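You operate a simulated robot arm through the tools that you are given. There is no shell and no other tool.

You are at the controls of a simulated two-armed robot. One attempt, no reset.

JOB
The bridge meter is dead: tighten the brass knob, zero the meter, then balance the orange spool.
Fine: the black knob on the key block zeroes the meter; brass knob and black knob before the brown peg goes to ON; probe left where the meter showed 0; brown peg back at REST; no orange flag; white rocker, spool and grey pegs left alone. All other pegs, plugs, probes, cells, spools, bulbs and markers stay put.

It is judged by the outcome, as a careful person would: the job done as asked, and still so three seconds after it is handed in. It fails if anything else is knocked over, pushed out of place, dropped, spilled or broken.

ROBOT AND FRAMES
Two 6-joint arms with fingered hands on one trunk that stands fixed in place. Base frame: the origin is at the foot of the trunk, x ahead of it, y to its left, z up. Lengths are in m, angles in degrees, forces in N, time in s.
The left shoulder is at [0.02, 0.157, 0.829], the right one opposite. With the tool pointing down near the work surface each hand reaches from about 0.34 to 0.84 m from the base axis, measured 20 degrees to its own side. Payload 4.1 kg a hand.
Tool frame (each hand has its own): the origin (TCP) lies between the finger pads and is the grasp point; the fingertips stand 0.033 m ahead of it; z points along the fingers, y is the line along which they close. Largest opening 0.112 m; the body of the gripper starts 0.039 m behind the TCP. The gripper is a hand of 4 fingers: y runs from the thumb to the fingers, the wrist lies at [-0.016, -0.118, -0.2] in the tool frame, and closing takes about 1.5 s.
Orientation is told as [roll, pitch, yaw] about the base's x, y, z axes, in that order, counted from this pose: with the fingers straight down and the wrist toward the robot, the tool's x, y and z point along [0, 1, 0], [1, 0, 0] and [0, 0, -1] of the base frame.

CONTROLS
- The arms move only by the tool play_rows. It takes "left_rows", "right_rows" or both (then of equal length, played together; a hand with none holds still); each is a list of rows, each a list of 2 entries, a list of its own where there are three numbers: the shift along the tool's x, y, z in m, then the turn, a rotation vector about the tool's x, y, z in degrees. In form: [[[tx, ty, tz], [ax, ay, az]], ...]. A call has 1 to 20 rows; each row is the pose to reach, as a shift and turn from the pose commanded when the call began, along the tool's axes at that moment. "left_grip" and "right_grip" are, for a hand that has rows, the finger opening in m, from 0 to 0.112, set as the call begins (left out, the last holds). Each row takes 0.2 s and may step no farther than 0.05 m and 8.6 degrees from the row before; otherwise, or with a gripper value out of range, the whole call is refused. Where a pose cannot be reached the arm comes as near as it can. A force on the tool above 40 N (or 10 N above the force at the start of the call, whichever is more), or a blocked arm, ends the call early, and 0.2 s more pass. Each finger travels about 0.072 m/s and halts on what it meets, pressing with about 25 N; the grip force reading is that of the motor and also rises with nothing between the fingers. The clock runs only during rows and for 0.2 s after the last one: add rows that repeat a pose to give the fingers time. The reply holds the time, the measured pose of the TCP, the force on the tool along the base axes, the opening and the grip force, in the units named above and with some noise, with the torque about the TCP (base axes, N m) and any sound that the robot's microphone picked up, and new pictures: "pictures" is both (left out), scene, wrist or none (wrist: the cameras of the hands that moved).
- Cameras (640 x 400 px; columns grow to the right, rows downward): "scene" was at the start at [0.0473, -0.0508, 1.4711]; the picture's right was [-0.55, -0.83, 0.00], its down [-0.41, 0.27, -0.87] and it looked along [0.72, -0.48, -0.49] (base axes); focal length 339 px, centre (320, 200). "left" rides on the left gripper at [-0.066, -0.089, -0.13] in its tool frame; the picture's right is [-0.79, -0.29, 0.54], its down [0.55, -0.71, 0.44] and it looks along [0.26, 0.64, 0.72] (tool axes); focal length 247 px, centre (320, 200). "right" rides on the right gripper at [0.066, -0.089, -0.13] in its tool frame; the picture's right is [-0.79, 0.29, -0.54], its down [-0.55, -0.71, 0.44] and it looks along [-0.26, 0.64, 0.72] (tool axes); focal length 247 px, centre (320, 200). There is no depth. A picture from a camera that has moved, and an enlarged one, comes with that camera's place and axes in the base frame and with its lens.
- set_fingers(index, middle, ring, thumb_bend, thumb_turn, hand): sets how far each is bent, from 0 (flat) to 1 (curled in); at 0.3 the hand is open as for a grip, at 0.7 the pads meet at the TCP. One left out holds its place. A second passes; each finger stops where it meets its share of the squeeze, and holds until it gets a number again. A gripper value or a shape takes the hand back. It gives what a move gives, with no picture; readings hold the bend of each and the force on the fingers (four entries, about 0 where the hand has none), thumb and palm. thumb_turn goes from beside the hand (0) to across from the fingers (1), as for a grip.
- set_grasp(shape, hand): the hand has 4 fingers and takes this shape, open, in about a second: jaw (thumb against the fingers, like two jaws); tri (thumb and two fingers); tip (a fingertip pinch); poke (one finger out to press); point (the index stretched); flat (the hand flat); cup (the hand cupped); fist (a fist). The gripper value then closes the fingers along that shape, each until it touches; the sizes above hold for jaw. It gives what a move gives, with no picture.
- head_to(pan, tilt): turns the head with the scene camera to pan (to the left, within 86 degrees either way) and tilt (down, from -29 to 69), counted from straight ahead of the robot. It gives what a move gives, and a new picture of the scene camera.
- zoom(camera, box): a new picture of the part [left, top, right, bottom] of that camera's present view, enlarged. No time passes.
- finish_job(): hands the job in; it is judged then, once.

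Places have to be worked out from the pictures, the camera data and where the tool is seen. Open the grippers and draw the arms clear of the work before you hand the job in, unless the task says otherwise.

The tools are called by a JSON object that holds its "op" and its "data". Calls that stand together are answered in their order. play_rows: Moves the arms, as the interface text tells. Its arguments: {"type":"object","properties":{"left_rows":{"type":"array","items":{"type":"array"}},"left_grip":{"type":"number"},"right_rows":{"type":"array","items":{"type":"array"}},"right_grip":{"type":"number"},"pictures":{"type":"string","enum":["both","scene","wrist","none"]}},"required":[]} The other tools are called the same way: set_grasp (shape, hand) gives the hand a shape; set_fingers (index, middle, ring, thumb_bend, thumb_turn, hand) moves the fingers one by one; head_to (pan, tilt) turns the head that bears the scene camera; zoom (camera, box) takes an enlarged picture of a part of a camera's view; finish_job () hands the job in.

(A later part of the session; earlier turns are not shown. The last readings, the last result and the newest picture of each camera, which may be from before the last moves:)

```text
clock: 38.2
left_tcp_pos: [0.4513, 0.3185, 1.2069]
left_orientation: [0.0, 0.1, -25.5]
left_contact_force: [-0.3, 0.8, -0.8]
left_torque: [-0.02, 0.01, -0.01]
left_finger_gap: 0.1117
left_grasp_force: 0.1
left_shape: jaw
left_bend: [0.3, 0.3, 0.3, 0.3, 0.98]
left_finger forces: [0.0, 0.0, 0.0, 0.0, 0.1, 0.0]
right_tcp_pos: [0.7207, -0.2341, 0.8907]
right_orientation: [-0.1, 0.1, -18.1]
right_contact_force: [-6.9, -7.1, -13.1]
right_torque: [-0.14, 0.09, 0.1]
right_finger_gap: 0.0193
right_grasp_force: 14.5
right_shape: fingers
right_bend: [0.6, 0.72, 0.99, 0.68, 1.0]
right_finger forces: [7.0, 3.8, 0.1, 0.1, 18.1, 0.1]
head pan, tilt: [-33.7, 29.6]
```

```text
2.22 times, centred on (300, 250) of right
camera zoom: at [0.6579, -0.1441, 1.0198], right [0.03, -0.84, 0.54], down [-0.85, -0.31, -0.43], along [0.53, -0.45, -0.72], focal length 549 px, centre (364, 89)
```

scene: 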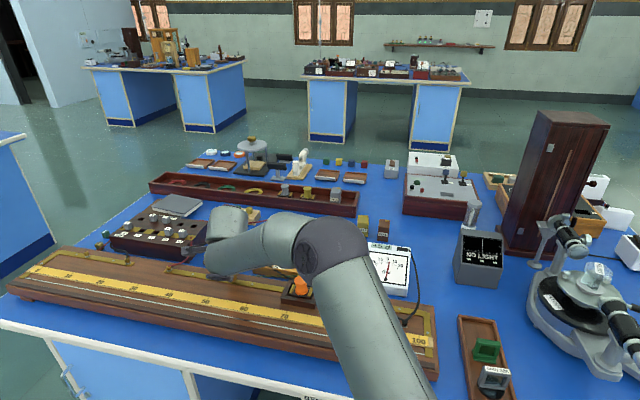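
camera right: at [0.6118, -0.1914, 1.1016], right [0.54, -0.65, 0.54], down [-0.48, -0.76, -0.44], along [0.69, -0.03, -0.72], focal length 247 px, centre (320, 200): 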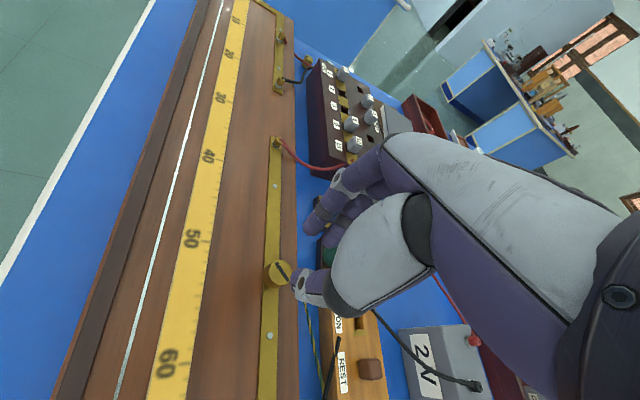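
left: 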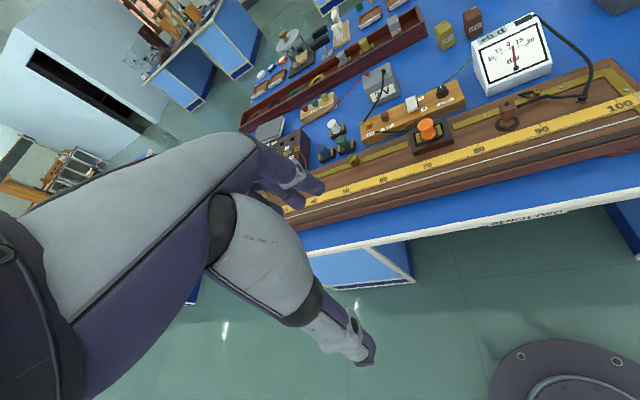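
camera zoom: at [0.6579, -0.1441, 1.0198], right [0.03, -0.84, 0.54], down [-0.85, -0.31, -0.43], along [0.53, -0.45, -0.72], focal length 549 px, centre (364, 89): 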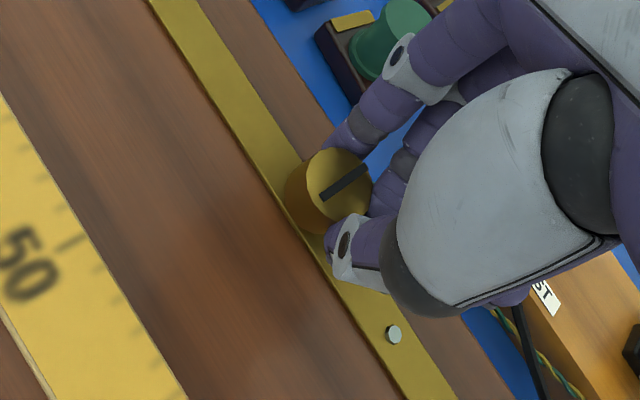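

The slot stayed at -45° in the world while the hand turned 40°: the brass knob is tight. I release, raise straight up, and move toward the ZERO knob.

{"op": "set_fingers", "data": {"hand": "right", "index": 0.42, "middle": 0.42, "thumb_bend": 0.52}}

{"op": "play_rows", "data": {"right_rows": [[[0, 0, -0.04], [0, 0, 0]], [[0, 0, -0.08], [0, 0, 0]], [[0, 0, -0.12], [0, 0, 0]], [[-0.042, -0.008, -0.125], [0, 0, 4.7]], [[-0.084, -0.0165, -0.125], [0, 0, 9.4]], [[-0.126, -0.025, -0.125], [0, 0, 14]], [[-0.168, -0.033, -0.125], [0, 0, 18.8]], [[-0.21, -0.041, -0.125], [0, 0, 23.4]], [[-0.2528, -0.0496, -0.125], [0, 0, 28]]], "pictures": "both"}}

{"op": "zoom", "data": {"camera": "right", "box": [160, 160, 420, 340]}}

```text
clock: 39.2
left_tcp_pos: [0.4509, 0.3192, 1.2079]
left_orientation: [-0.1, 0.2, -25.5]
left_contact_force: [0.7, 0.4, -0.3]
left_torque: [-0.01, 0.01, -0.02]
left_finger_gap: 0.1118
left_grasp_force: 0.0
left_shape: jaw
left_bend: [0.3, 0.3, 0.3, 0.3, 0.98]
left_finger forces: [0.1, 0.0, 0.1, 0.1, 0.0, 0.1]
right_tcp_pos: [0.7209, -0.2325, 0.8918]
right_orientation: [0.0, -0.1, -17.9]
right_contact_force: [0.3, 0.5, -0.1]
right_torque: [0.01, 0.05, 0.0]
right_finger_gap: 0.0654
right_grasp_force: 0.0
right_shape: fingers
right_bend: [0.42, 0.42, 0.99, 0.52, 1.0]
right_finger forces: [0.0, 0.1, 0.0, 0.0, 0.0, 0.1]
head pan, tilt: [-33.7, 29.6]
```

```text
clock: 41.2
left_tcp_pos: [0.4506, 0.3197, 1.2064]
left_orientation: [-0.1, 0.1, -25.5]
left_contact_force: [0.2, -0.4, 0.0]
left_torque: [-0.02, 0.0, -0.03]
left_finger_gap: 0.1114
left_grasp_force: 0.0
left_shape: jaw
left_bend: [0.3, 0.3, 0.3, 0.3, 0.98]
left_finger forces: [0.0, 0.0, 0.0, 0.0, 0.0, 0.0]
right_tcp_pos: [0.5962, -0.4595, 1.018]
right_orientation: [0.0, -0.1, -46.0]
right_contact_force: [0.1, 0.5, 1.1]
right_torque: [-0.03, 0.01, -0.04]
right_finger_gap: 0.0656
right_grasp_force: 0.1
right_shape: fingers
right_bend: [0.42, 0.42, 0.99, 0.52, 1.0]
right_finger forces: [0.0, 0.0, 0.0, 0.0, 0.0, 0.1]
head pan, tilt: [-33.7, 29.6]
camera right: at [0.5824, -0.3491, 1.148], right [-0.37, -0.76, 0.54], down [-0.89, 0.13, -0.44], along [0.26, -0.64, -0.72], focal length 247 px, centre (320, 200)
```

scene: 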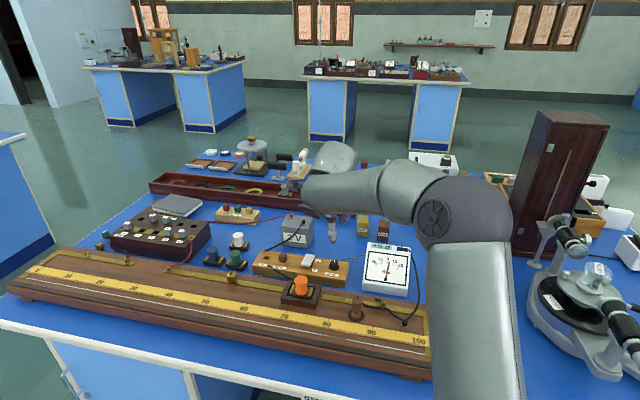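
right: 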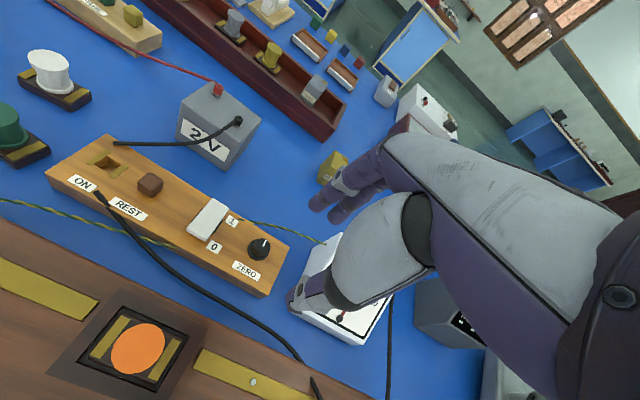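

```text
2.22 times, centred on (290, 250) of right
camera zoom: at [0.5824, -0.3491, 1.148], right [-0.37, -0.76, 0.54], down [-0.89, 0.13, -0.44], along [0.26, -0.64, -0.72], focal length 549 px, centre (387, 89)
```

zoom: 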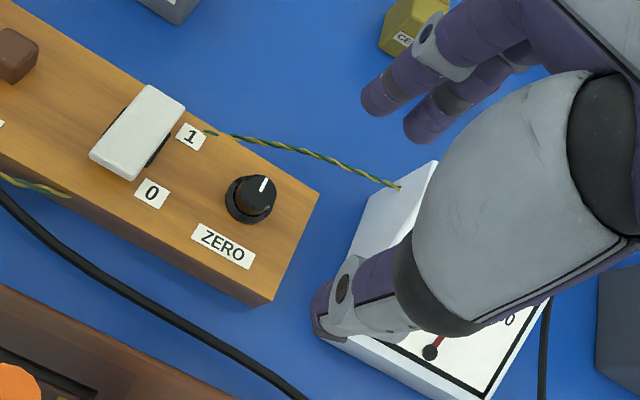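

The ZERO knob triangulates to (0.637, -0.487), top z≈0.856 (key block stands on the bench). I move over it at TCP z 0.93 and re-check.

{"op": "play_rows", "data": {"right_rows": [[[0.002, 0.024, 0.02], [0, 0, 0]], [[0.004, 0.048, 0.04], [0, 0, 0]], [[0.004, 0.048, 0.065], [0, 0, 0]], [[0.004, 0.048, 0.088], [0, 0, 0]]], "pictures": "scene"}}

{"op": "zoom", "data": {"camera": "right", "box": [180, 160, 420, 340]}}

{"op": "zoom", "data": {"camera": "scene", "box": [260, 210, 420, 310]}}

```text
clock: 42.2
left_tcp_pos: [0.4498, 0.32, 1.2074]
left_orientation: [0.0, 0.0, -25.5]
left_contact_force: [0.0, 0.1, 1.0]
left_torque: [-0.02, -0.02, 0.04]
left_finger_gap: 0.1116
left_grasp_force: 0.0
left_shape: jaw
left_bend: [0.3, 0.3, 0.3, 0.3, 0.98]
left_finger forces: [0.0, 0.0, 0.0, 0.0, 0.0, 0.0]
right_tcp_pos: [0.6321, -0.4908, 0.9292]
right_orientation: [0.1, 0.0, -45.9]
right_contact_force: [0.3, 0.3, -0.7]
right_torque: [0.03, 0.01, 0.03]
right_finger_gap: 0.0657
right_grasp_force: 0.1
right_shape: fingers
right_bend: [0.42, 0.42, 0.99, 0.52, 1.0]
right_finger forces: [0.1, 0.0, 0.1, 0.0, 0.0, 0.0]
head pan, tilt: [-33.7, 29.6]
```

scene: 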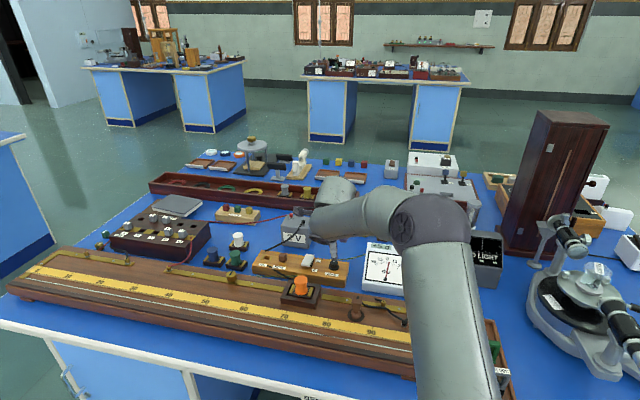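

```text
2.22 times, centred on (300, 250) of right
camera zoom: at [0.6182, -0.3805, 1.0578], right [-0.37, -0.76, 0.54], down [-0.89, 0.13, -0.44], along [0.26, -0.64, -0.72], focal length 549 px, centre (364, 89)
```

zoom: 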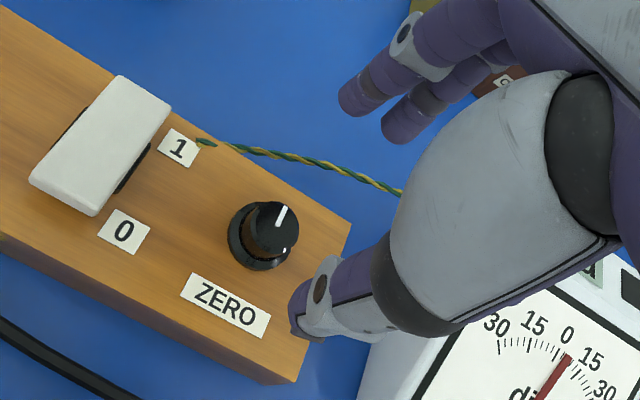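

```text
4.00 times, centred on (340, 260) of scene
camera zoom: at [0.0472, -0.0507, 1.4711], right [-0.55, -0.83, 0.0], down [-0.41, 0.27, -0.87], along [0.72, -0.48, -0.49], focal length 1355 px, centre (240, -40)
```

zoom: 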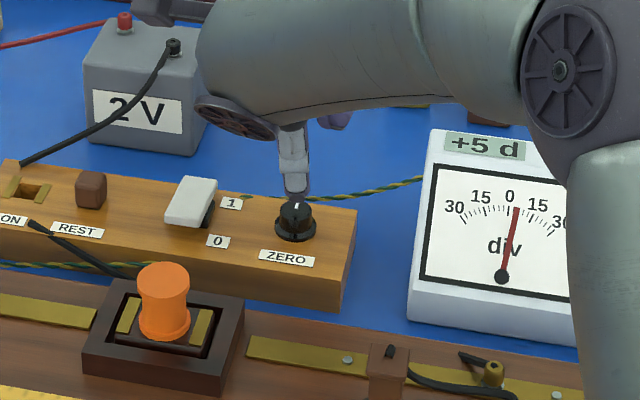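

Knob refined to (0.6385, -0.489), top z≈0.851. I descend so the tips straddle it, at TCP z≈0.866.

{"op": "play_rows", "data": {"right_rows": [[[0, 0.003, 0.02], [0, 0, 0]], [[0, 0.003, 0.04], [0, 0, 0]], [[0, 0.003, 0.053], [0, 0, 0]], [[0, 0.003, 0.063], [0, 0, 0]]], "pictures": "none"}}

{"op": "zoom", "data": {"camera": "right", "box": [180, 160, 420, 340]}}

{"op": "zoom", "data": {"camera": "scene", "box": [260, 210, 420, 310]}}

```text
clock: 43.2
left_tcp_pos: [0.4494, 0.3197, 1.2075]
left_orientation: [-0.1, 0.1, -25.5]
left_contact_force: [-0.4, 0.5, 0.0]
left_torque: [0.0, -0.01, 0.01]
left_finger_gap: 0.1117
left_grasp_force: 0.2
left_shape: jaw
left_bend: [0.3, 0.3, 0.3, 0.3, 0.98]
left_finger forces: [0.0, 0.0, 0.1, 0.0, 0.2, 0.0]
right_tcp_pos: [0.6352, -0.4925, 0.8669]
right_orientation: [0.0, 0.1, -46.0]
right_contact_force: [0.2, 0.0, 0.0]
right_torque: [0.03, 0.02, 0.0]
right_finger_gap: 0.0653
right_grasp_force: 0.0
right_shape: fingers
right_bend: [0.42, 0.42, 0.99, 0.52, 1.0]
right_finger forces: [0.0, 0.0, 0.0, 0.0, 0.3, 0.0]
head pan, tilt: [-33.7, 29.6]
```

```text
2.22 times, centred on (300, 250) of right
camera zoom: at [0.6208, -0.3829, 0.9953], right [-0.37, -0.76, 0.54], down [-0.89, 0.13, -0.44], along [0.26, -0.64, -0.72], focal length 549 px, centre (364, 89)
```

zoom: 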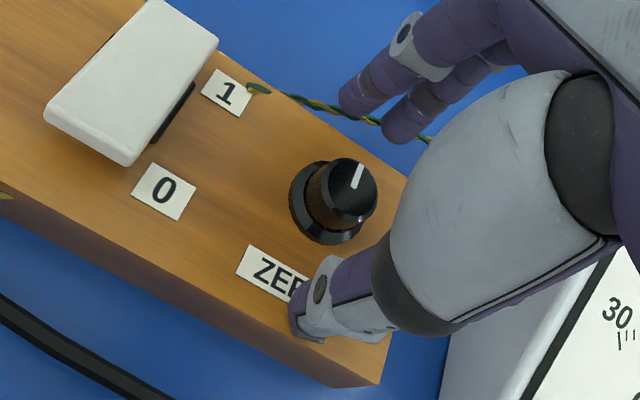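

```text
4.00 times, centred on (340, 260) of scene
camera zoom: at [0.0472, -0.0507, 1.4711], right [-0.55, -0.83, 0.0], down [-0.41, 0.27, -0.87], along [0.72, -0.48, -0.49], focal length 1355 px, centre (240, -40)
```

zoom: 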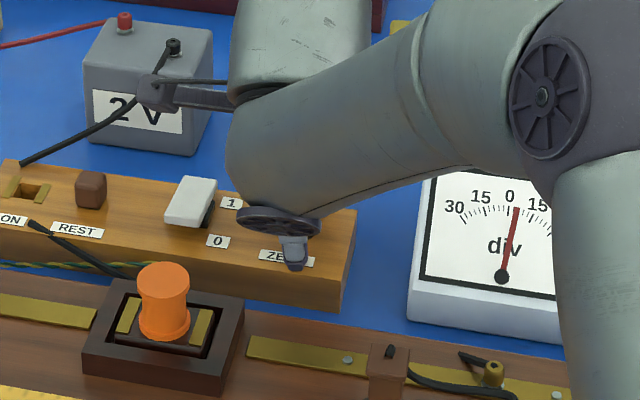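

Well centred. I close the fingers gently in small steps so the key block is not shoved.

{"op": "set_fingers", "data": {"hand": "right", "index": 0.56, "middle": 0.62, "thumb_bend": 0.66}}

{"op": "zoom", "data": {"camera": "right", "box": [180, 160, 420, 340]}}

```text
clock: 44.2
left_tcp_pos: [0.4503, 0.3199, 1.2071]
left_orientation: [-0.1, 0.1, -25.5]
left_contact_force: [-0.7, -0.2, 0.3]
left_torque: [0.01, 0.02, -0.02]
left_finger_gap: 0.1115
left_grasp_force: 0.1
left_shape: jaw
left_bend: [0.3, 0.3, 0.3, 0.3, 0.98]
left_finger forces: [0.1, 0.1, 0.0, 0.1, 0.0, 0.1]
right_tcp_pos: [0.6348, -0.4933, 0.8675]
right_orientation: [-0.1, -0.2, -46.0]
right_contact_force: [5.6, -5.8, 8.8]
right_torque: [-0.51, -0.36, 0.11]
right_finger_gap: 0.029
right_grasp_force: 8.0
right_shape: fingers
right_bend: [0.56, 0.55, 0.99, 0.65, 1.0]
right_finger forces: [0.1, 14.3, 0.0, 0.1, 0.9, 0.0]
head pan, tilt: [-33.7, 29.6]
```

```text
2.22 times, centred on (300, 250) of right
camera zoom: at [0.6209, -0.383, 0.9962], right [-0.37, -0.76, 0.54], down [-0.89, 0.13, -0.44], along [0.26, -0.64, -0.72], focal length 549 px, centre (364, 89)
```

zoom: 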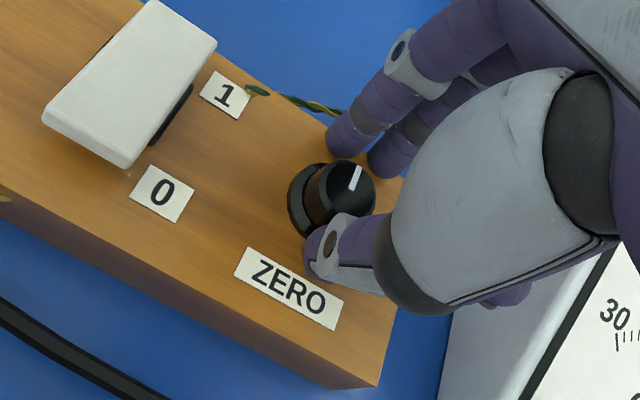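

The middle finger presses on something (14 N, with upward force), likely the block edge. I ease the middle open and raise 5 mm.

{"op": "set_fingers", "data": {"hand": "right", "middle": 0.42}}

{"op": "play_rows", "data": {"right_rows": [[[0, 0, -0.003], [0, 0, 0]], [[0, 0, -0.004], [0, 0, 0]]], "pictures": "none"}}

{"op": "zoom", "data": {"camera": "right", "box": [230, 200, 390, 310]}}

{"op": "zoom", "data": {"camera": "scene", "box": [260, 210, 420, 310]}}

```text
clock: 45.2
left_tcp_pos: [0.4499, 0.3199, 1.2067]
left_orientation: [0.0, 0.0, -25.4]
left_contact_force: [-0.2, -0.7, 0.6]
left_torque: [0.01, 0.01, -0.02]
left_finger_gap: 0.1119
left_grasp_force: 0.1
left_shape: jaw
left_bend: [0.3, 0.3, 0.3, 0.3, 0.98]
left_finger forces: [0.1, 0.0, 0.0, 0.0, 0.1, 0.0]
right_tcp_pos: [0.6342, -0.4932, 0.8663]
right_orientation: [0.0, 0.0, -45.9]
right_contact_force: [-0.1, 0.0, 11.6]
right_torque: [-0.19, -0.37, -0.01]
right_finger_gap: 0.0286
right_grasp_force: 6.4
right_shape: fingers
right_bend: [0.56, 0.42, 0.99, 0.65, 1.0]
right_finger forces: [12.1, 0.0, 0.1, 0.0, 1.0, 0.1]
head pan, tilt: [-33.7, 29.6]
```

```text
clock: 45.8
left_tcp_pos: [0.4504, 0.3199, 1.2072]
left_orientation: [0.0, 0.1, -25.5]
left_contact_force: [0.3, 0.1, 0.1]
left_torque: [0.0, 0.03, -0.01]
left_finger_gap: 0.1116
left_grasp_force: 0.0
left_shape: jaw
left_bend: [0.3, 0.3, 0.3, 0.3, 0.98]
left_finger forces: [0.0, 0.2, 0.0, 0.0, 0.1, 0.1]
right_tcp_pos: [0.6349, -0.4922, 0.8682]
right_orientation: [0.0, 0.2, -46.0]
right_contact_force: [-0.9, 0.6, 0.2]
right_torque: [0.03, 0.01, 0.01]
right_finger_gap: 0.0281
right_grasp_force: 0.9
right_shape: fingers
right_bend: [0.56, 0.42, 0.99, 0.65, 1.0]
right_finger forces: [0.0, 0.1, 0.0, 0.0, 0.7, 0.0]
head pan, tilt: [-33.7, 29.6]
```

```text
3.64 times, centred on (310, 255) of right
camera zoom: at [0.6206, -0.3828, 0.9978], right [-0.37, -0.76, 0.54], down [-0.89, 0.13, -0.43], along [0.26, -0.64, -0.72], focal length 898 px, centre (356, 0)
```

zoom: 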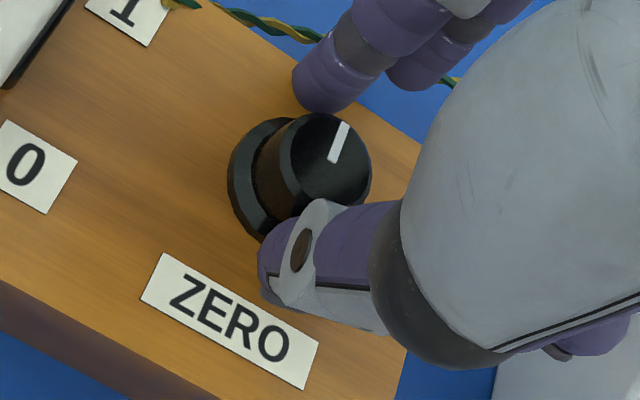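

```text
4.00 times, centred on (340, 260) of scene
camera zoom: at [0.0473, -0.0508, 1.4711], right [-0.55, -0.83, 0.0], down [-0.41, 0.27, -0.87], along [0.72, -0.48, -0.49], focal length 1355 px, centre (240, -40)
```

zoom: 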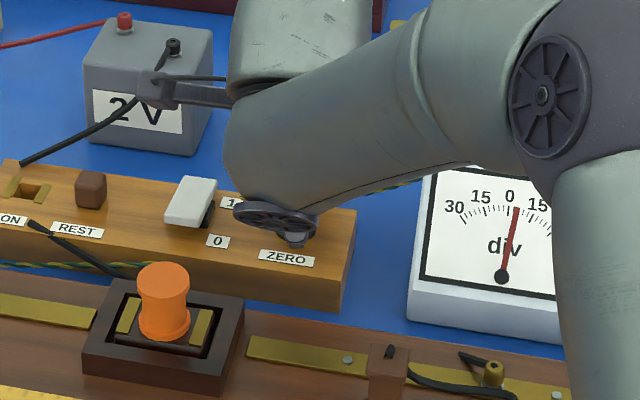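

The index tip had been pressing the block's top; now free. I raise 2 mm more and close index, middle and thumb on the cap.

{"op": "play_rows", "data": {"right_rows": [[[0, 0, -0.002], [0, 0, 0]], [[0, 0, -0.003], [0, 0, 0]]], "pictures": "none"}}

{"op": "set_fingers", "data": {"hand": "right", "index": 0.62, "middle": 0.6, "thumb_bend": 0.7}}

{"op": "zoom", "data": {"camera": "right", "box": [230, 200, 390, 310]}}

```text
clock: 46.4
left_tcp_pos: [0.4514, 0.3191, 1.2069]
left_orientation: [-0.2, 0.1, -25.5]
left_contact_force: [0.3, -0.3, 0.2]
left_torque: [-0.05, -0.01, 0.05]
left_finger_gap: 0.112
left_grasp_force: 0.1
left_shape: jaw
left_bend: [0.3, 0.3, 0.3, 0.3, 0.98]
left_finger forces: [0.0, 0.0, 0.1, 0.0, 0.1, 0.0]
right_tcp_pos: [0.635, -0.4922, 0.8727]
right_orientation: [0.1, 0.0, -45.9]
right_contact_force: [-0.8, 0.1, -0.1]
right_torque: [0.04, 0.02, 0.03]
right_finger_gap: 0.0285
right_grasp_force: 0.6
right_shape: fingers
right_bend: [0.56, 0.42, 0.99, 0.65, 1.0]
right_finger forces: [0.0, 0.0, 0.0, 0.1, 0.9, 0.0]
head pan, tilt: [-33.7, 29.6]
```

```text
clock: 47.4
left_tcp_pos: [0.4494, 0.3195, 1.2069]
left_orientation: [-0.1, 0.1, -25.5]
left_contact_force: [0.4, -0.1, -0.2]
left_torque: [-0.02, -0.01, 0.0]
left_finger_gap: 0.1116
left_grasp_force: 0.1
left_shape: jaw
left_bend: [0.3, 0.3, 0.3, 0.3, 0.98]
left_finger forces: [0.0, 0.0, 0.0, 0.0, 0.1, 0.0]
right_tcp_pos: [0.6344, -0.4921, 0.8724]
right_orientation: [-0.1, 0.0, -45.9]
right_contact_force: [-1.0, 0.9, -2.5]
right_torque: [0.03, 0.06, -0.03]
right_finger_gap: 0.0222
right_grasp_force: 2.3
right_shape: fingers
right_bend: [0.6, 0.6, 0.99, 0.66, 1.0]
right_finger forces: [1.6, 0.0, 0.1, 0.1, 3.4, 0.1]
head pan, tilt: [-33.7, 29.6]
```

```text
3.64 times, centred on (310, 255) of right
camera zoom: at [0.6208, -0.3828, 1.0016], right [-0.37, -0.76, 0.54], down [-0.89, 0.13, -0.44], along [0.26, -0.64, -0.72], focal length 898 px, centre (356, 0)
```

zoom: 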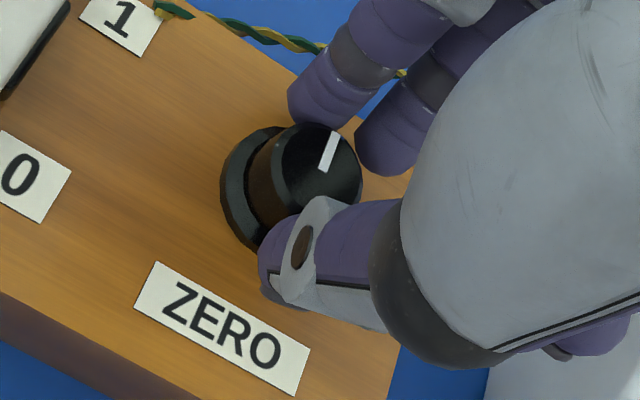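

Index and thumb are lightly on the cap. I squeeze a little more including the middle.

{"op": "set_fingers", "data": {"hand": "right", "index": 0.67, "middle": 0.72, "thumb_bend": 0.74}}

{"op": "zoom", "data": {"camera": "right", "box": [230, 200, 390, 310]}}

```text
clock: 48.4
left_tcp_pos: [0.4512, 0.3189, 1.2067]
left_orientation: [0.0, 0.2, -25.5]
left_contact_force: [-0.2, -0.1, 0.7]
left_torque: [0.03, -0.01, -0.03]
left_finger_gap: 0.1115
left_grasp_force: 0.1
left_shape: jaw
left_bend: [0.3, 0.3, 0.3, 0.3, 0.98]
left_finger forces: [0.0, 0.0, 0.0, 0.0, 0.0, 0.0]
right_tcp_pos: [0.6339, -0.4926, 0.8724]
right_orientation: [0.0, 0.0, -46.0]
right_contact_force: [-2.9, -3.3, -3.2]
right_torque: [-0.12, 0.07, -0.02]
right_finger_gap: 0.0207
right_grasp_force: 10.2
right_shape: fingers
right_bend: [0.6, 0.67, 0.99, 0.67, 1.0]
right_finger forces: [5.0, 5.7, 0.1, 0.1, 9.3, 0.0]
head pan, tilt: [-33.7, 29.6]
```

```text
3.64 times, centred on (310, 255) of right
camera zoom: at [0.6207, -0.3832, 1.0015], right [-0.37, -0.76, 0.54], down [-0.89, 0.13, -0.43], along [0.26, -0.64, -0.72], focal length 898 px, centre (356, 0)
```

zoom: 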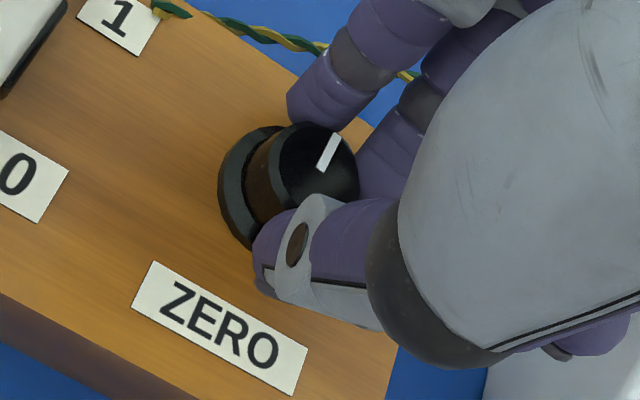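

A balanced light grip. I turn 8° clockwise and watch the meter.

{"op": "play_rows", "data": {"right_rows": [[[0, -0.0004, 0], [0, 0, 4]], [[0.0001, -0.0008, 0], [0, 0, 8]], [[0.0001, -0.0008, 0], [0, 0, 8]], [[0.0001, -0.0008, 0], [0, 0, 8]]], "pictures": "none"}}

{"op": "zoom", "data": {"camera": "scene", "box": [340, 230, 430, 300]}}

{"op": "zoom", "data": {"camera": "right", "box": [230, 200, 390, 310]}}

```text
clock: 49.4
left_tcp_pos: [0.4507, 0.3187, 1.207]
left_orientation: [-0.2, 0.1, -25.5]
left_contact_force: [0.5, 1.4, 0.0]
left_torque: [-0.01, -0.01, -0.01]
left_finger_gap: 0.1118
left_grasp_force: 0.0
left_shape: jaw
left_bend: [0.3, 0.3, 0.3, 0.3, 0.98]
left_finger forces: [0.1, 0.0, 0.0, 0.0, 0.0, 0.0]
right_tcp_pos: [0.6337, -0.4919, 0.8736]
right_orientation: [0.0, 0.0, -54.0]
right_contact_force: [-1.6, -5.0, -4.6]
right_torque: [-0.18, 0.01, 0.0]
right_finger_gap: 0.0203
right_grasp_force: 10.5
right_shape: fingers
right_bend: [0.6, 0.67, 0.99, 0.67, 1.0]
right_finger forces: [6.2, 6.3, 0.0, 0.0, 8.2, 0.0]
head pan, tilt: [-33.7, 29.6]
```

```text
5.71 times, centred on (385, 265) of scene
camera zoom: at [0.0474, -0.0511, 1.4711], right [-0.55, -0.83, 0.0], down [-0.41, 0.27, -0.87], along [0.72, -0.48, -0.49], focal length 1936 px, centre (-51, -171)
```

zoom: 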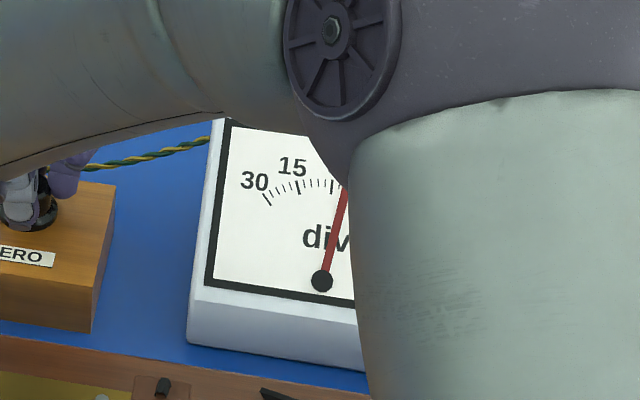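

```text
3.64 times, centred on (310, 255) of right
camera zoom: at [0.6358, -0.3813, 1.0017], right [-0.47, -0.7, 0.54], down [-0.87, 0.25, -0.43], along [0.17, -0.67, -0.72], focal length 898 px, centre (356, 0)
```

zoom: 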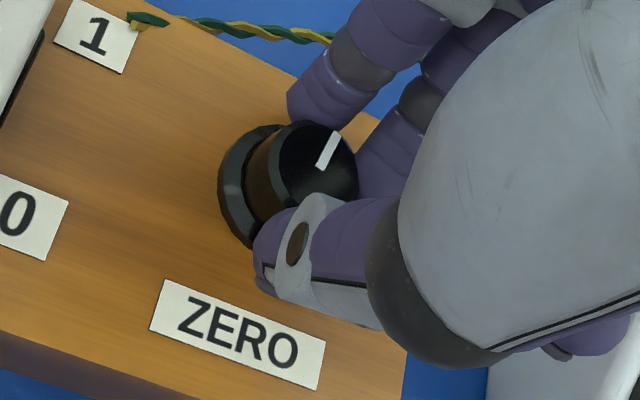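

The needle moved slightly further positive, so counter-clockwise is right. I turn back 16° (8° beyond the start).

{"op": "play_rows", "data": {"right_rows": [[[0, 0.0005, 0], [0, 0, -5]], [[0.0001, 0.0011, 0], [0, 0, -11]], [[0.0002, 0.0017, 0], [0, 0, -16]], [[0.0002, 0.0017, 0], [0, 0, -16]], [[0.0002, 0.0017, 0], [0, 0, -16]]], "pictures": "none"}}

{"op": "zoom", "data": {"camera": "scene", "box": [340, 230, 430, 300]}}

```text
clock: 50.6
left_tcp_pos: [0.4499, 0.3204, 1.2071]
left_orientation: [-0.1, 0.1, -25.5]
left_contact_force: [-0.2, -0.2, -0.8]
left_torque: [0.01, 0.01, 0.0]
left_finger_gap: 0.1115
left_grasp_force: 0.1
left_shape: jaw
left_bend: [0.3, 0.3, 0.3, 0.3, 0.98]
left_finger forces: [0.0, 0.0, 0.1, 0.0, 0.0, 0.1]
right_tcp_pos: [0.6356, -0.4939, 0.8734]
right_orientation: [0.0, 0.0, -38.1]
right_contact_force: [-4.6, -7.1, -5.2]
right_torque: [-0.18, 0.12, -0.03]
right_finger_gap: 0.0206
right_grasp_force: 11.6
right_shape: fingers
right_bend: [0.61, 0.67, 0.99, 0.67, 1.0]
right_finger forces: [4.4, 8.7, 0.0, 0.0, 10.0, 0.0]
head pan, tilt: [-33.7, 29.6]
```

```text
5.71 times, centred on (385, 265) of scene
camera zoom: at [0.0473, -0.0512, 1.4711], right [-0.55, -0.83, 0.0], down [-0.41, 0.27, -0.87], along [0.72, -0.48, -0.49], focal length 1936 px, centre (-51, -171)
```

zoom: 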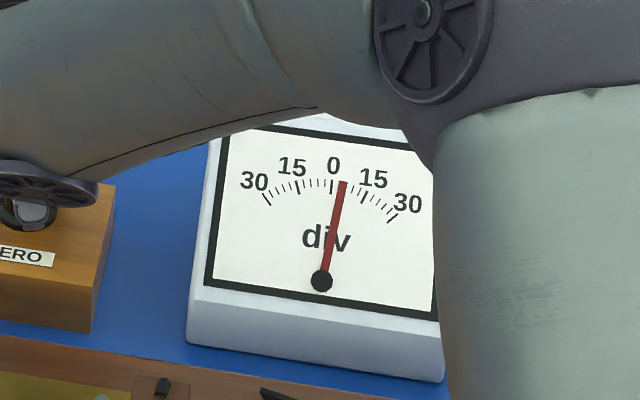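

Needle dropped to about +4.4; roughly 0.14 div per degree. I turn another 24° counter-clockwise.

{"op": "play_rows", "data": {"right_rows": [[[0, 0.0006, 0], [0, 0, -6]], [[0.0001, 0.0012, 0], [0, 0, -12]], [[0.0003, 0.0018, 0], [0, 0, -18]], [[0.0005, 0.0023, 0], [0, 0, -24]], [[0.0005, 0.0023, 0], [0, 0, -24]], [[0.0005, 0.0023, 0], [0, 0, -24]]], "pictures": "none"}}

{"op": "zoom", "data": {"camera": "scene", "box": [340, 230, 430, 300]}}

{"op": "zoom", "data": {"camera": "right", "box": [230, 200, 390, 310]}}

```text
clock: 52.0
left_tcp_pos: [0.4506, 0.3193, 1.2072]
left_orientation: [0.0, 0.1, -25.5]
left_contact_force: [-0.6, 0.3, 1.1]
left_torque: [0.01, 0.02, 0.02]
left_finger_gap: 0.1117
left_grasp_force: 0.0
left_shape: jaw
left_bend: [0.3, 0.3, 0.3, 0.3, 0.98]
left_finger forces: [0.1, 0.0, 0.1, 0.0, 0.0, 0.0]
right_tcp_pos: [0.6381, -0.4944, 0.8722]
right_orientation: [0.0, 0.0, -13.9]
right_contact_force: [-2.8, -11.7, -5.8]
right_torque: [-0.27, 0.06, -0.08]
right_finger_gap: 0.0206
right_grasp_force: 13.0
right_shape: fingers
right_bend: [0.62, 0.67, 0.99, 0.67, 1.0]
right_finger forces: [3.9, 11.3, 0.1, 0.0, 10.4, 0.0]
head pan, tilt: [-33.7, 29.6]
```

```text
5.71 times, centred on (385, 265) of scene
camera zoom: at [0.0473, -0.0513, 1.4711], right [-0.55, -0.83, 0.0], down [-0.41, 0.27, -0.87], along [0.72, -0.48, -0.49], focal length 1936 px, centre (-51, -171)
```

zoom: 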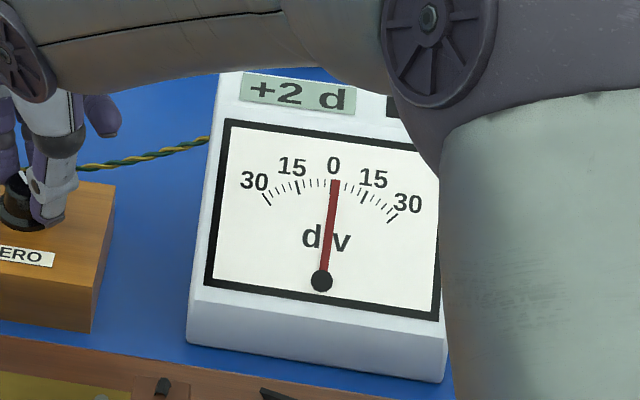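

```text
3.64 times, centred on (310, 255) of right
camera zoom: at [0.5677, -0.4094, 1.002], right [0.09, -0.84, 0.54], down [-0.82, -0.37, -0.44], along [0.56, -0.41, -0.72], focal length 898 px, centre (356, 0)
```

zoom: 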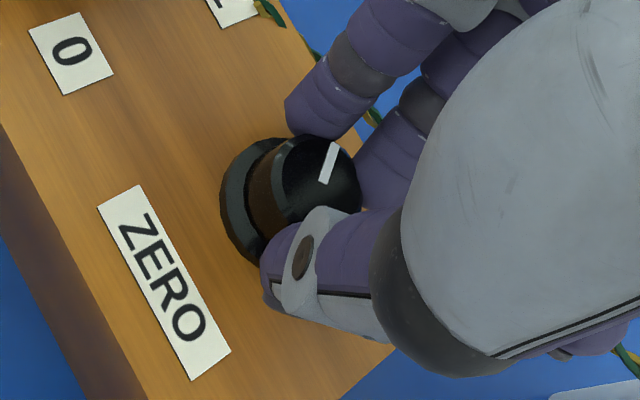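

The display now reads +2 d. I turn another 14° counter-clockwise, relaxing the side load by 1 mm.

{"op": "play_rows", "data": {"right_rows": [[[-0.001, 0.0004, 0], [0, 0, -5]], [[-0.001, 0.001, 0], [0, 0, -10]], [[-0.0009, 0.0014, 0], [0, 0, -14]], [[-0.0009, 0.0014, 0], [0, 0, -14]], [[-0.0009, 0.0014, 0], [0, 0, -14]]], "pictures": "none"}}

{"op": "zoom", "data": {"camera": "scene", "box": [340, 230, 430, 300]}}

```text
clock: 53.2
left_tcp_pos: [0.4502, 0.3191, 1.2067]
left_orientation: [-0.1, 0.1, -25.5]
left_contact_force: [-0.4, 0.1, -0.1]
left_torque: [0.0, 0.0, 0.0]
left_finger_gap: 0.1115
left_grasp_force: 0.0
left_shape: jaw
left_bend: [0.3, 0.3, 0.3, 0.3, 0.98]
left_finger forces: [0.0, 0.1, 0.0, 0.0, 0.1, 0.0]
right_tcp_pos: [0.6388, -0.4955, 0.8739]
right_orientation: [0.0, 0.0, 0.1]
right_contact_force: [-3.4, -6.0, -4.6]
right_torque: [-0.18, 0.1, 0.0]
right_finger_gap: 0.0207
right_grasp_force: 11.1
right_shape: fingers
right_bend: [0.62, 0.67, 0.99, 0.66, 1.0]
right_finger forces: [3.7, 7.7, 0.1, 0.0, 11.5, 0.0]
head pan, tilt: [-33.7, 29.6]
```

```text
5.71 times, centred on (385, 265) of scene
camera zoom: at [0.0473, -0.0511, 1.4711], right [-0.55, -0.83, 0.0], down [-0.41, 0.27, -0.87], along [0.72, -0.48, -0.49], focal length 1936 px, centre (-51, -171)
```

zoom: 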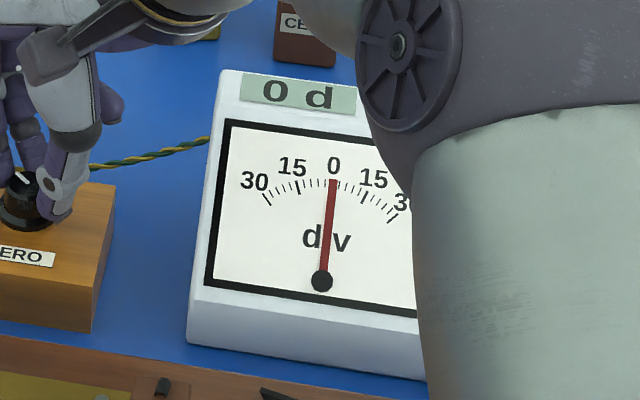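

The meter reads 0 d with the needle on zero. I release the knob and rise straight up, then confirm it stays 0.

{"op": "set_fingers", "data": {"hand": "right", "index": 0.45, "middle": 0.45, "thumb_bend": 0.52}}

{"op": "play_rows", "data": {"right_rows": [[[0, 0, -0.02], [0, 0, 0]], [[0, 0, -0.05], [0, 0, 0]], [[0, 0, -0.09], [0, 0, 0]]], "pictures": "scene"}}

{"op": "zoom", "data": {"camera": "scene", "box": [260, 210, 420, 310]}}

{"op": "zoom", "data": {"camera": "right", "box": [130, 130, 450, 350]}}

```text
clock: 54.2
left_tcp_pos: [0.4501, 0.32, 1.2065]
left_orientation: [0.0, 0.1, -25.5]
left_contact_force: [-0.7, -0.3, 0.9]
left_torque: [0.02, 0.02, -0.03]
left_finger_gap: 0.1116
left_grasp_force: 0.0
left_shape: jaw
left_bend: [0.3, 0.3, 0.3, 0.3, 0.98]
left_finger forces: [0.1, 0.1, 0.0, 0.0, 0.1, 0.1]
right_tcp_pos: [0.6383, -0.4953, 0.8735]
right_orientation: [0.0, 0.0, 0.0]
right_contact_force: [-0.1, 1.0, -0.5]
right_torque: [0.04, -0.01, 0.0]
right_finger_gap: 0.0612
right_grasp_force: 0.1
right_shape: fingers
right_bend: [0.45, 0.45, 0.99, 0.52, 1.0]
right_finger forces: [0.0, 0.1, 0.0, 0.0, 0.1, 0.0]
head pan, tilt: [-33.7, 29.6]
```

```text
clock: 55.0
left_tcp_pos: [0.4519, 0.3201, 1.2071]
left_orientation: [-0.1, 0.2, -25.5]
left_contact_force: [-0.3, -0.4, -0.8]
left_torque: [0.01, 0.02, 0.0]
left_finger_gap: 0.1116
left_grasp_force: 0.0
left_shape: jaw
left_bend: [0.3, 0.3, 0.3, 0.3, 0.98]
left_finger forces: [0.0, 0.1, 0.1, 0.0, 0.1, 0.0]
right_tcp_pos: [0.6382, -0.4938, 0.9631]
right_orientation: [-0.1, -0.1, 0.1]
right_contact_force: [-0.1, -0.1, -0.9]
right_torque: [0.0, -0.01, 0.0]
right_finger_gap: 0.0614
right_grasp_force: 0.0
right_shape: fingers
right_bend: [0.45, 0.45, 0.99, 0.52, 1.0]
right_finger forces: [0.1, 0.0, 0.1, 0.0, 0.0, 0.0]
head pan, tilt: [-33.7, 29.6]
```

scene: 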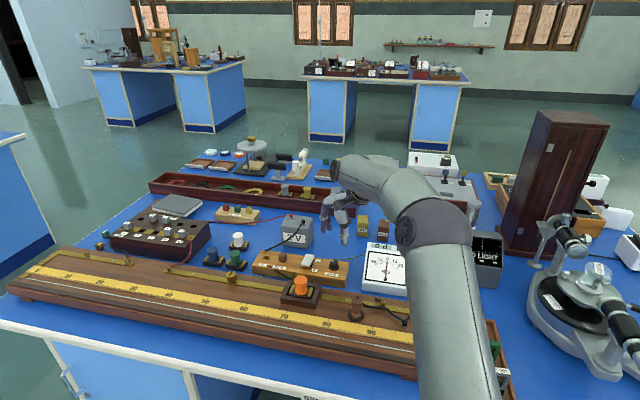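

```text
4.00 times, centred on (340, 260) of scene
camera zoom: at [0.0475, -0.051, 1.4711], right [-0.55, -0.83, 0.0], down [-0.41, 0.27, -0.87], along [0.72, -0.48, -0.49], focal length 1355 px, centre (240, -40)
```

zoom: 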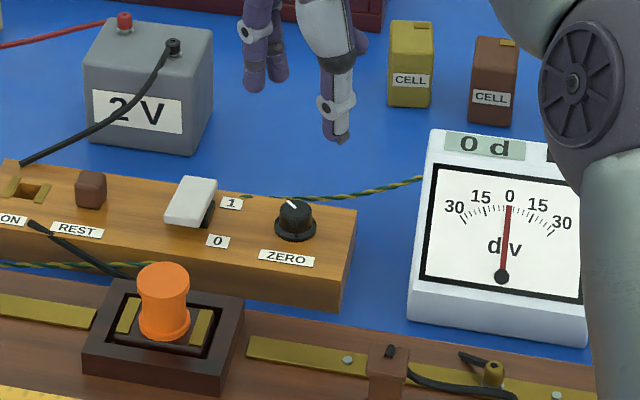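

```text
1.82 times, centred on (290, 240) of right
camera zoom: at [0.5505, -0.4294, 1.093], right [0.29, -0.79, 0.54], down [-0.71, -0.55, -0.44], along [0.64, -0.26, -0.72], focal length 449 px, centre (374, 127)
```

zoom: 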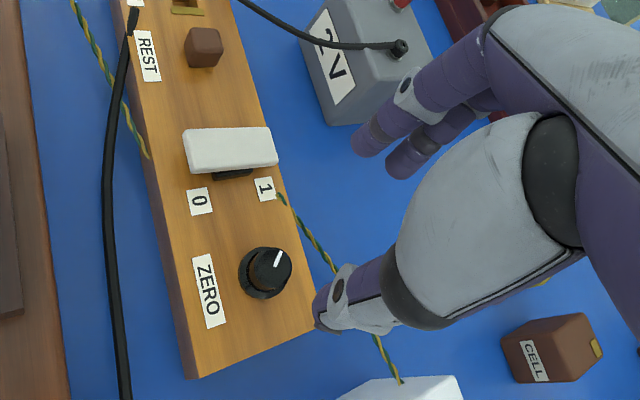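

Meter holds 0 d and the block is unmoved. Next the brown peg, near (0.733, -0.386), top z≈0.86: I move over it turned square to the block to check reach and placement.

{"op": "play_rows", "data": {"right_rows": [[[0.017, 0.015, 0], [0, 0, 7.75]], [[0.034, 0.03, 0], [0, 0, 15.5]], [[0.052, 0.046, 0], [0, 0, 23.25]], [[0.069, 0.061, 0], [0, 0, 31]], [[0.086, 0.076, 0], [0, 0, 38.75]], [[0.1033, 0.0915, 0.01], [0, 0, 46.5]], [[0.1033, 0.0915, 0.018], [0, 0, 46.5]]], "pictures": "scene"}}

{"op": "zoom", "data": {"camera": "right", "box": [130, 130, 450, 350]}}

{"op": "zoom", "data": {"camera": "scene", "box": [220, 210, 380, 310]}}

```text
clock: 56.6
left_tcp_pos: [0.4514, 0.319, 1.2079]
left_orientation: [-0.1, 0.1, -25.5]
left_contact_force: [-0.4, -0.7, -0.2]
left_torque: [-0.02, 0.01, -0.01]
left_finger_gap: 0.1116
left_grasp_force: 0.2
left_shape: jaw
left_bend: [0.3, 0.3, 0.3, 0.3, 0.98]
left_finger forces: [0.1, 0.0, 0.0, 0.0, 0.0, 0.0]
right_tcp_pos: [0.7296, -0.3909, 0.9454]
right_orientation: [0.1, -0.1, -46.6]
right_contact_force: [-0.6, 0.8, -0.5]
right_torque: [-0.02, -0.02, 0.03]
right_finger_gap: 0.061
right_grasp_force: 0.0
right_shape: fingers
right_bend: [0.45, 0.45, 0.99, 0.52, 1.0]
right_finger forces: [0.0, 0.0, 0.0, 0.0, 0.0, 0.0]
head pan, tilt: [-33.7, 29.6]
```

scene: 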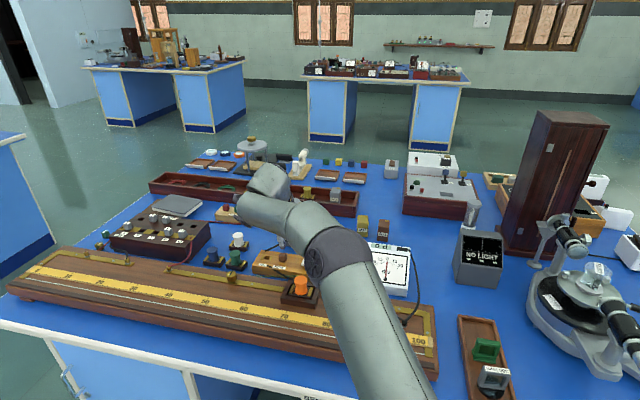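

```text
1.82 times, centred on (290, 240) of right
camera zoom: at [0.7174, -0.281, 1.074], right [-0.38, -0.75, 0.54], down [-0.89, 0.14, -0.44], along [0.25, -0.64, -0.72], focal length 449 px, centre (374, 127)
```

zoom: 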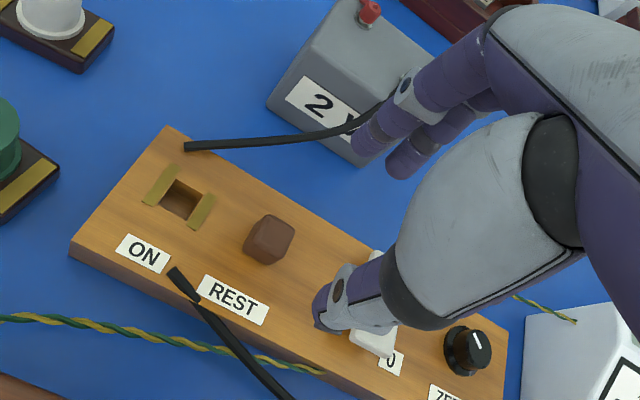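

```text
4.00 times, centred on (300, 260) of scene
camera zoom: at [0.0472, -0.0508, 1.4711], right [-0.55, -0.83, 0.0], down [-0.41, 0.27, -0.87], along [0.72, -0.48, -0.49], focal length 1355 px, centre (400, -40)
```

zoom: 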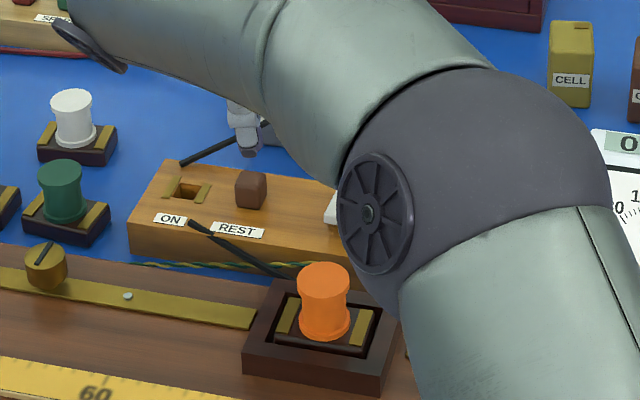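

Reach is fine. Peg top is at (0.744, -0.386, 0.856), the ON hole at (0.780, -0.3515), block top 0.8335: exactly 5 cm apart along the block. I centre on the peg and descend to TCP z≈0.873.

{"op": "play_rows", "data": {"right_rows": [[[0.0084, 0.0073, 0.015], [0, 0, 0]], [[0.0084, 0.0073, 0.035], [0, 0, 0]], [[0.0084, 0.0073, 0.055], [0, 0, 0]], [[0.0084, 0.0073, 0.072], [0, 0, 0]]], "pictures": "none"}}

{"op": "zoom", "data": {"camera": "right", "box": [180, 160, 420, 340]}}

{"op": "zoom", "data": {"camera": "scene", "box": [220, 210, 380, 310]}}

```text
clock: 57.6
left_tcp_pos: [0.4506, 0.3199, 1.2086]
left_orientation: [-0.2, 0.1, -25.5]
left_contact_force: [0.1, -0.6, -0.5]
left_torque: [-0.01, -0.02, 0.01]
left_finger_gap: 0.1115
left_grasp_force: 0.0
left_shape: jaw
left_bend: [0.3, 0.3, 0.3, 0.3, 0.98]
left_finger forces: [0.0, 0.0, 0.0, 0.0, 0.1, 0.0]
right_tcp_pos: [0.7405, -0.3918, 0.872]
right_orientation: [0.0, 0.0, -46.6]
right_contact_force: [0.3, -0.1, 0.9]
right_torque: [-0.02, -0.03, 0.01]
right_finger_gap: 0.0611
right_grasp_force: 0.0
right_shape: fingers
right_bend: [0.45, 0.45, 0.99, 0.52, 1.0]
right_finger forces: [0.0, 0.0, 0.0, 0.0, 0.0, 0.1]
head pan, tilt: [-33.7, 29.6]
```

```text
2.22 times, centred on (300, 250) of right
camera zoom: at [0.7281, -0.2816, 1.0018], right [-0.38, -0.75, 0.54], down [-0.89, 0.13, -0.44], along [0.26, -0.64, -0.72], focal length 549 px, centre (364, 89)
```

zoom: 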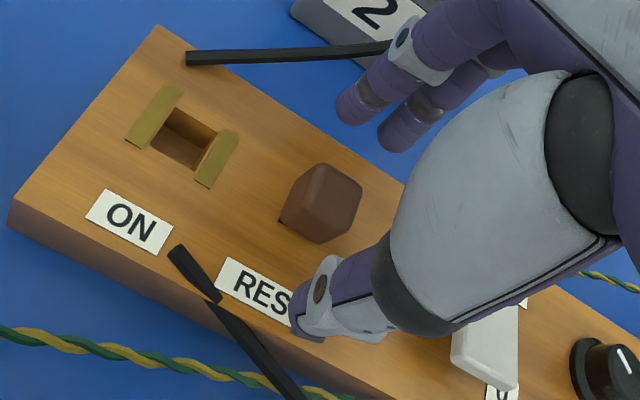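

```text
4.00 times, centred on (300, 260) of scene
camera zoom: at [0.0472, -0.0507, 1.4711], right [-0.55, -0.83, 0.0], down [-0.41, 0.27, -0.87], along [0.72, -0.48, -0.49], focal length 1355 px, centre (400, -40)
```

zoom: 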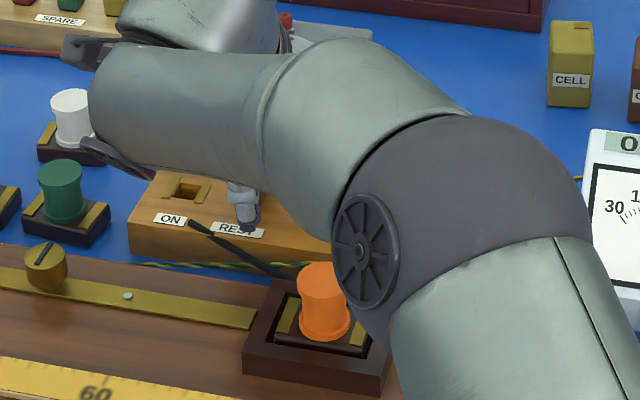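

The peg sits between the fingers, 2 mm off in x. I shift 2 mm and close gently in two steps.

{"op": "play_rows", "data": {"right_rows": [[[0.002, 0, 0], [0, 0, 0]], [[0.002, 0, 0], [0, 0, 0]]], "pictures": "none"}}

{"op": "set_fingers", "data": {"hand": "right", "index": 0.62, "middle": 0.6, "thumb_bend": 0.7}}

{"op": "zoom", "data": {"camera": "right", "box": [230, 180, 390, 300]}}

```text
clock: 58.2
left_tcp_pos: [0.4506, 0.3198, 1.2076]
left_orientation: [-0.2, 0.2, -25.6]
left_contact_force: [0.2, -0.3, -0.9]
left_torque: [-0.02, 0.02, -0.01]
left_finger_gap: 0.1116
left_grasp_force: 0.0
left_shape: jaw
left_bend: [0.3, 0.3, 0.3, 0.3, 0.98]
left_finger forces: [0.0, 0.0, 0.0, 0.0, 0.0, 0.0]
right_tcp_pos: [0.7422, -0.391, 0.8729]
right_orientation: [0.0, 0.0, -46.4]
right_contact_force: [0.6, -0.8, -0.8]
right_torque: [-0.01, 0.01, 0.01]
right_finger_gap: 0.0615
right_grasp_force: 0.0
right_shape: fingers
right_bend: [0.45, 0.45, 0.99, 0.52, 1.0]
right_finger forces: [0.0, 0.0, 0.0, 0.1, 0.0, 0.1]
head pan, tilt: [-33.7, 29.6]
```

```text
clock: 59.2
left_tcp_pos: [0.4512, 0.3191, 1.2075]
left_orientation: [-0.2, 0.2, -25.6]
left_contact_force: [-0.1, 0.0, -0.1]
left_torque: [-0.03, 0.02, 0.0]
left_finger_gap: 0.1118
left_grasp_force: 0.1
left_shape: jaw
left_bend: [0.3, 0.3, 0.3, 0.3, 0.98]
left_finger forces: [0.0, 0.0, 0.0, 0.0, 0.1, 0.1]
right_tcp_pos: [0.7417, -0.3901, 0.8732]
right_orientation: [-0.1, 0.0, -46.4]
right_contact_force: [-0.6, 0.6, 0.6]
right_torque: [0.03, 0.02, 0.01]
right_finger_gap: 0.0191
right_grasp_force: 1.8
right_shape: fingers
right_bend: [0.6, 0.6, 0.99, 0.68, 1.0]
right_finger forces: [1.6, 0.1, 0.0, 0.0, 2.0, 0.0]
head pan, tilt: [-33.7, 29.6]
```

```text
3.33 times, centred on (310, 240) of right
camera zoom: at [0.7297, -0.2802, 1.0019], right [-0.38, -0.75, 0.54], down [-0.89, 0.13, -0.44], along [0.26, -0.64, -0.72], focal length 823 px, centre (353, 67)
```

zoom: 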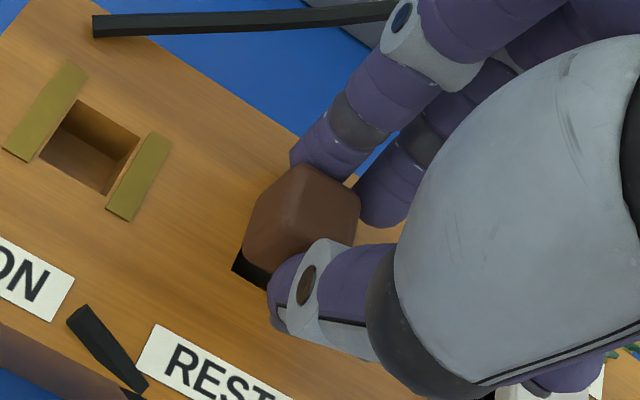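

Index and thumb touch lightly. I tighten the hold including the middle.

{"op": "set_fingers", "data": {"hand": "right", "index": 0.7, "middle": 0.72, "thumb_bend": 0.78}}

{"op": "zoom", "data": {"camera": "right", "box": [230, 180, 390, 300]}}

```text
clock: 60.2
left_tcp_pos: [0.4498, 0.3185, 1.2068]
left_orientation: [-0.1, 0.0, -25.6]
left_contact_force: [0.9, -0.2, 0.4]
left_torque: [-0.01, -0.01, 0.03]
left_finger_gap: 0.1119
left_grasp_force: 0.0
left_shape: jaw
left_bend: [0.3, 0.3, 0.3, 0.3, 0.98]
left_finger forces: [0.0, 0.1, 0.1, 0.0, 0.1, 0.0]
right_tcp_pos: [0.7436, -0.3901, 0.8734]
right_orientation: [0.0, 0.0, -46.3]
right_contact_force: [-1.5, 1.5, -0.1]
right_torque: [0.06, 0.07, 0.01]
right_finger_gap: 0.0163
right_grasp_force: 12.6
right_shape: fingers
right_bend: [0.6, 0.71, 0.99, 0.71, 1.0]
right_finger forces: [9.7, 1.6, 0.1, 0.0, 13.1, 0.0]
head pan, tilt: [-33.7, 29.6]
```

```text
3.33 times, centred on (310, 240) of right
camera zoom: at [0.7297, -0.2801, 1.0019], right [-0.38, -0.75, 0.54], down [-0.89, 0.13, -0.44], along [0.26, -0.64, -0.72], focal length 823 px, centre (353, 67)
```

zoom: 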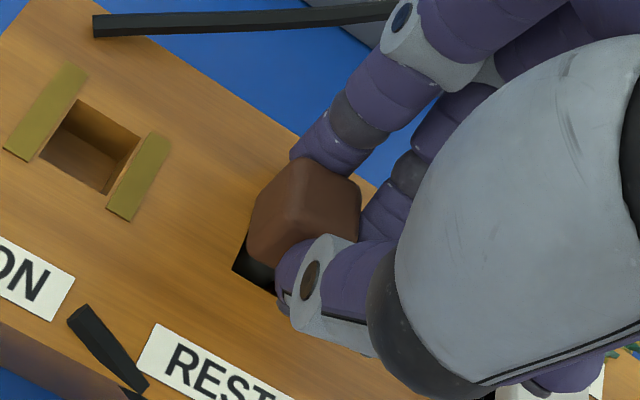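

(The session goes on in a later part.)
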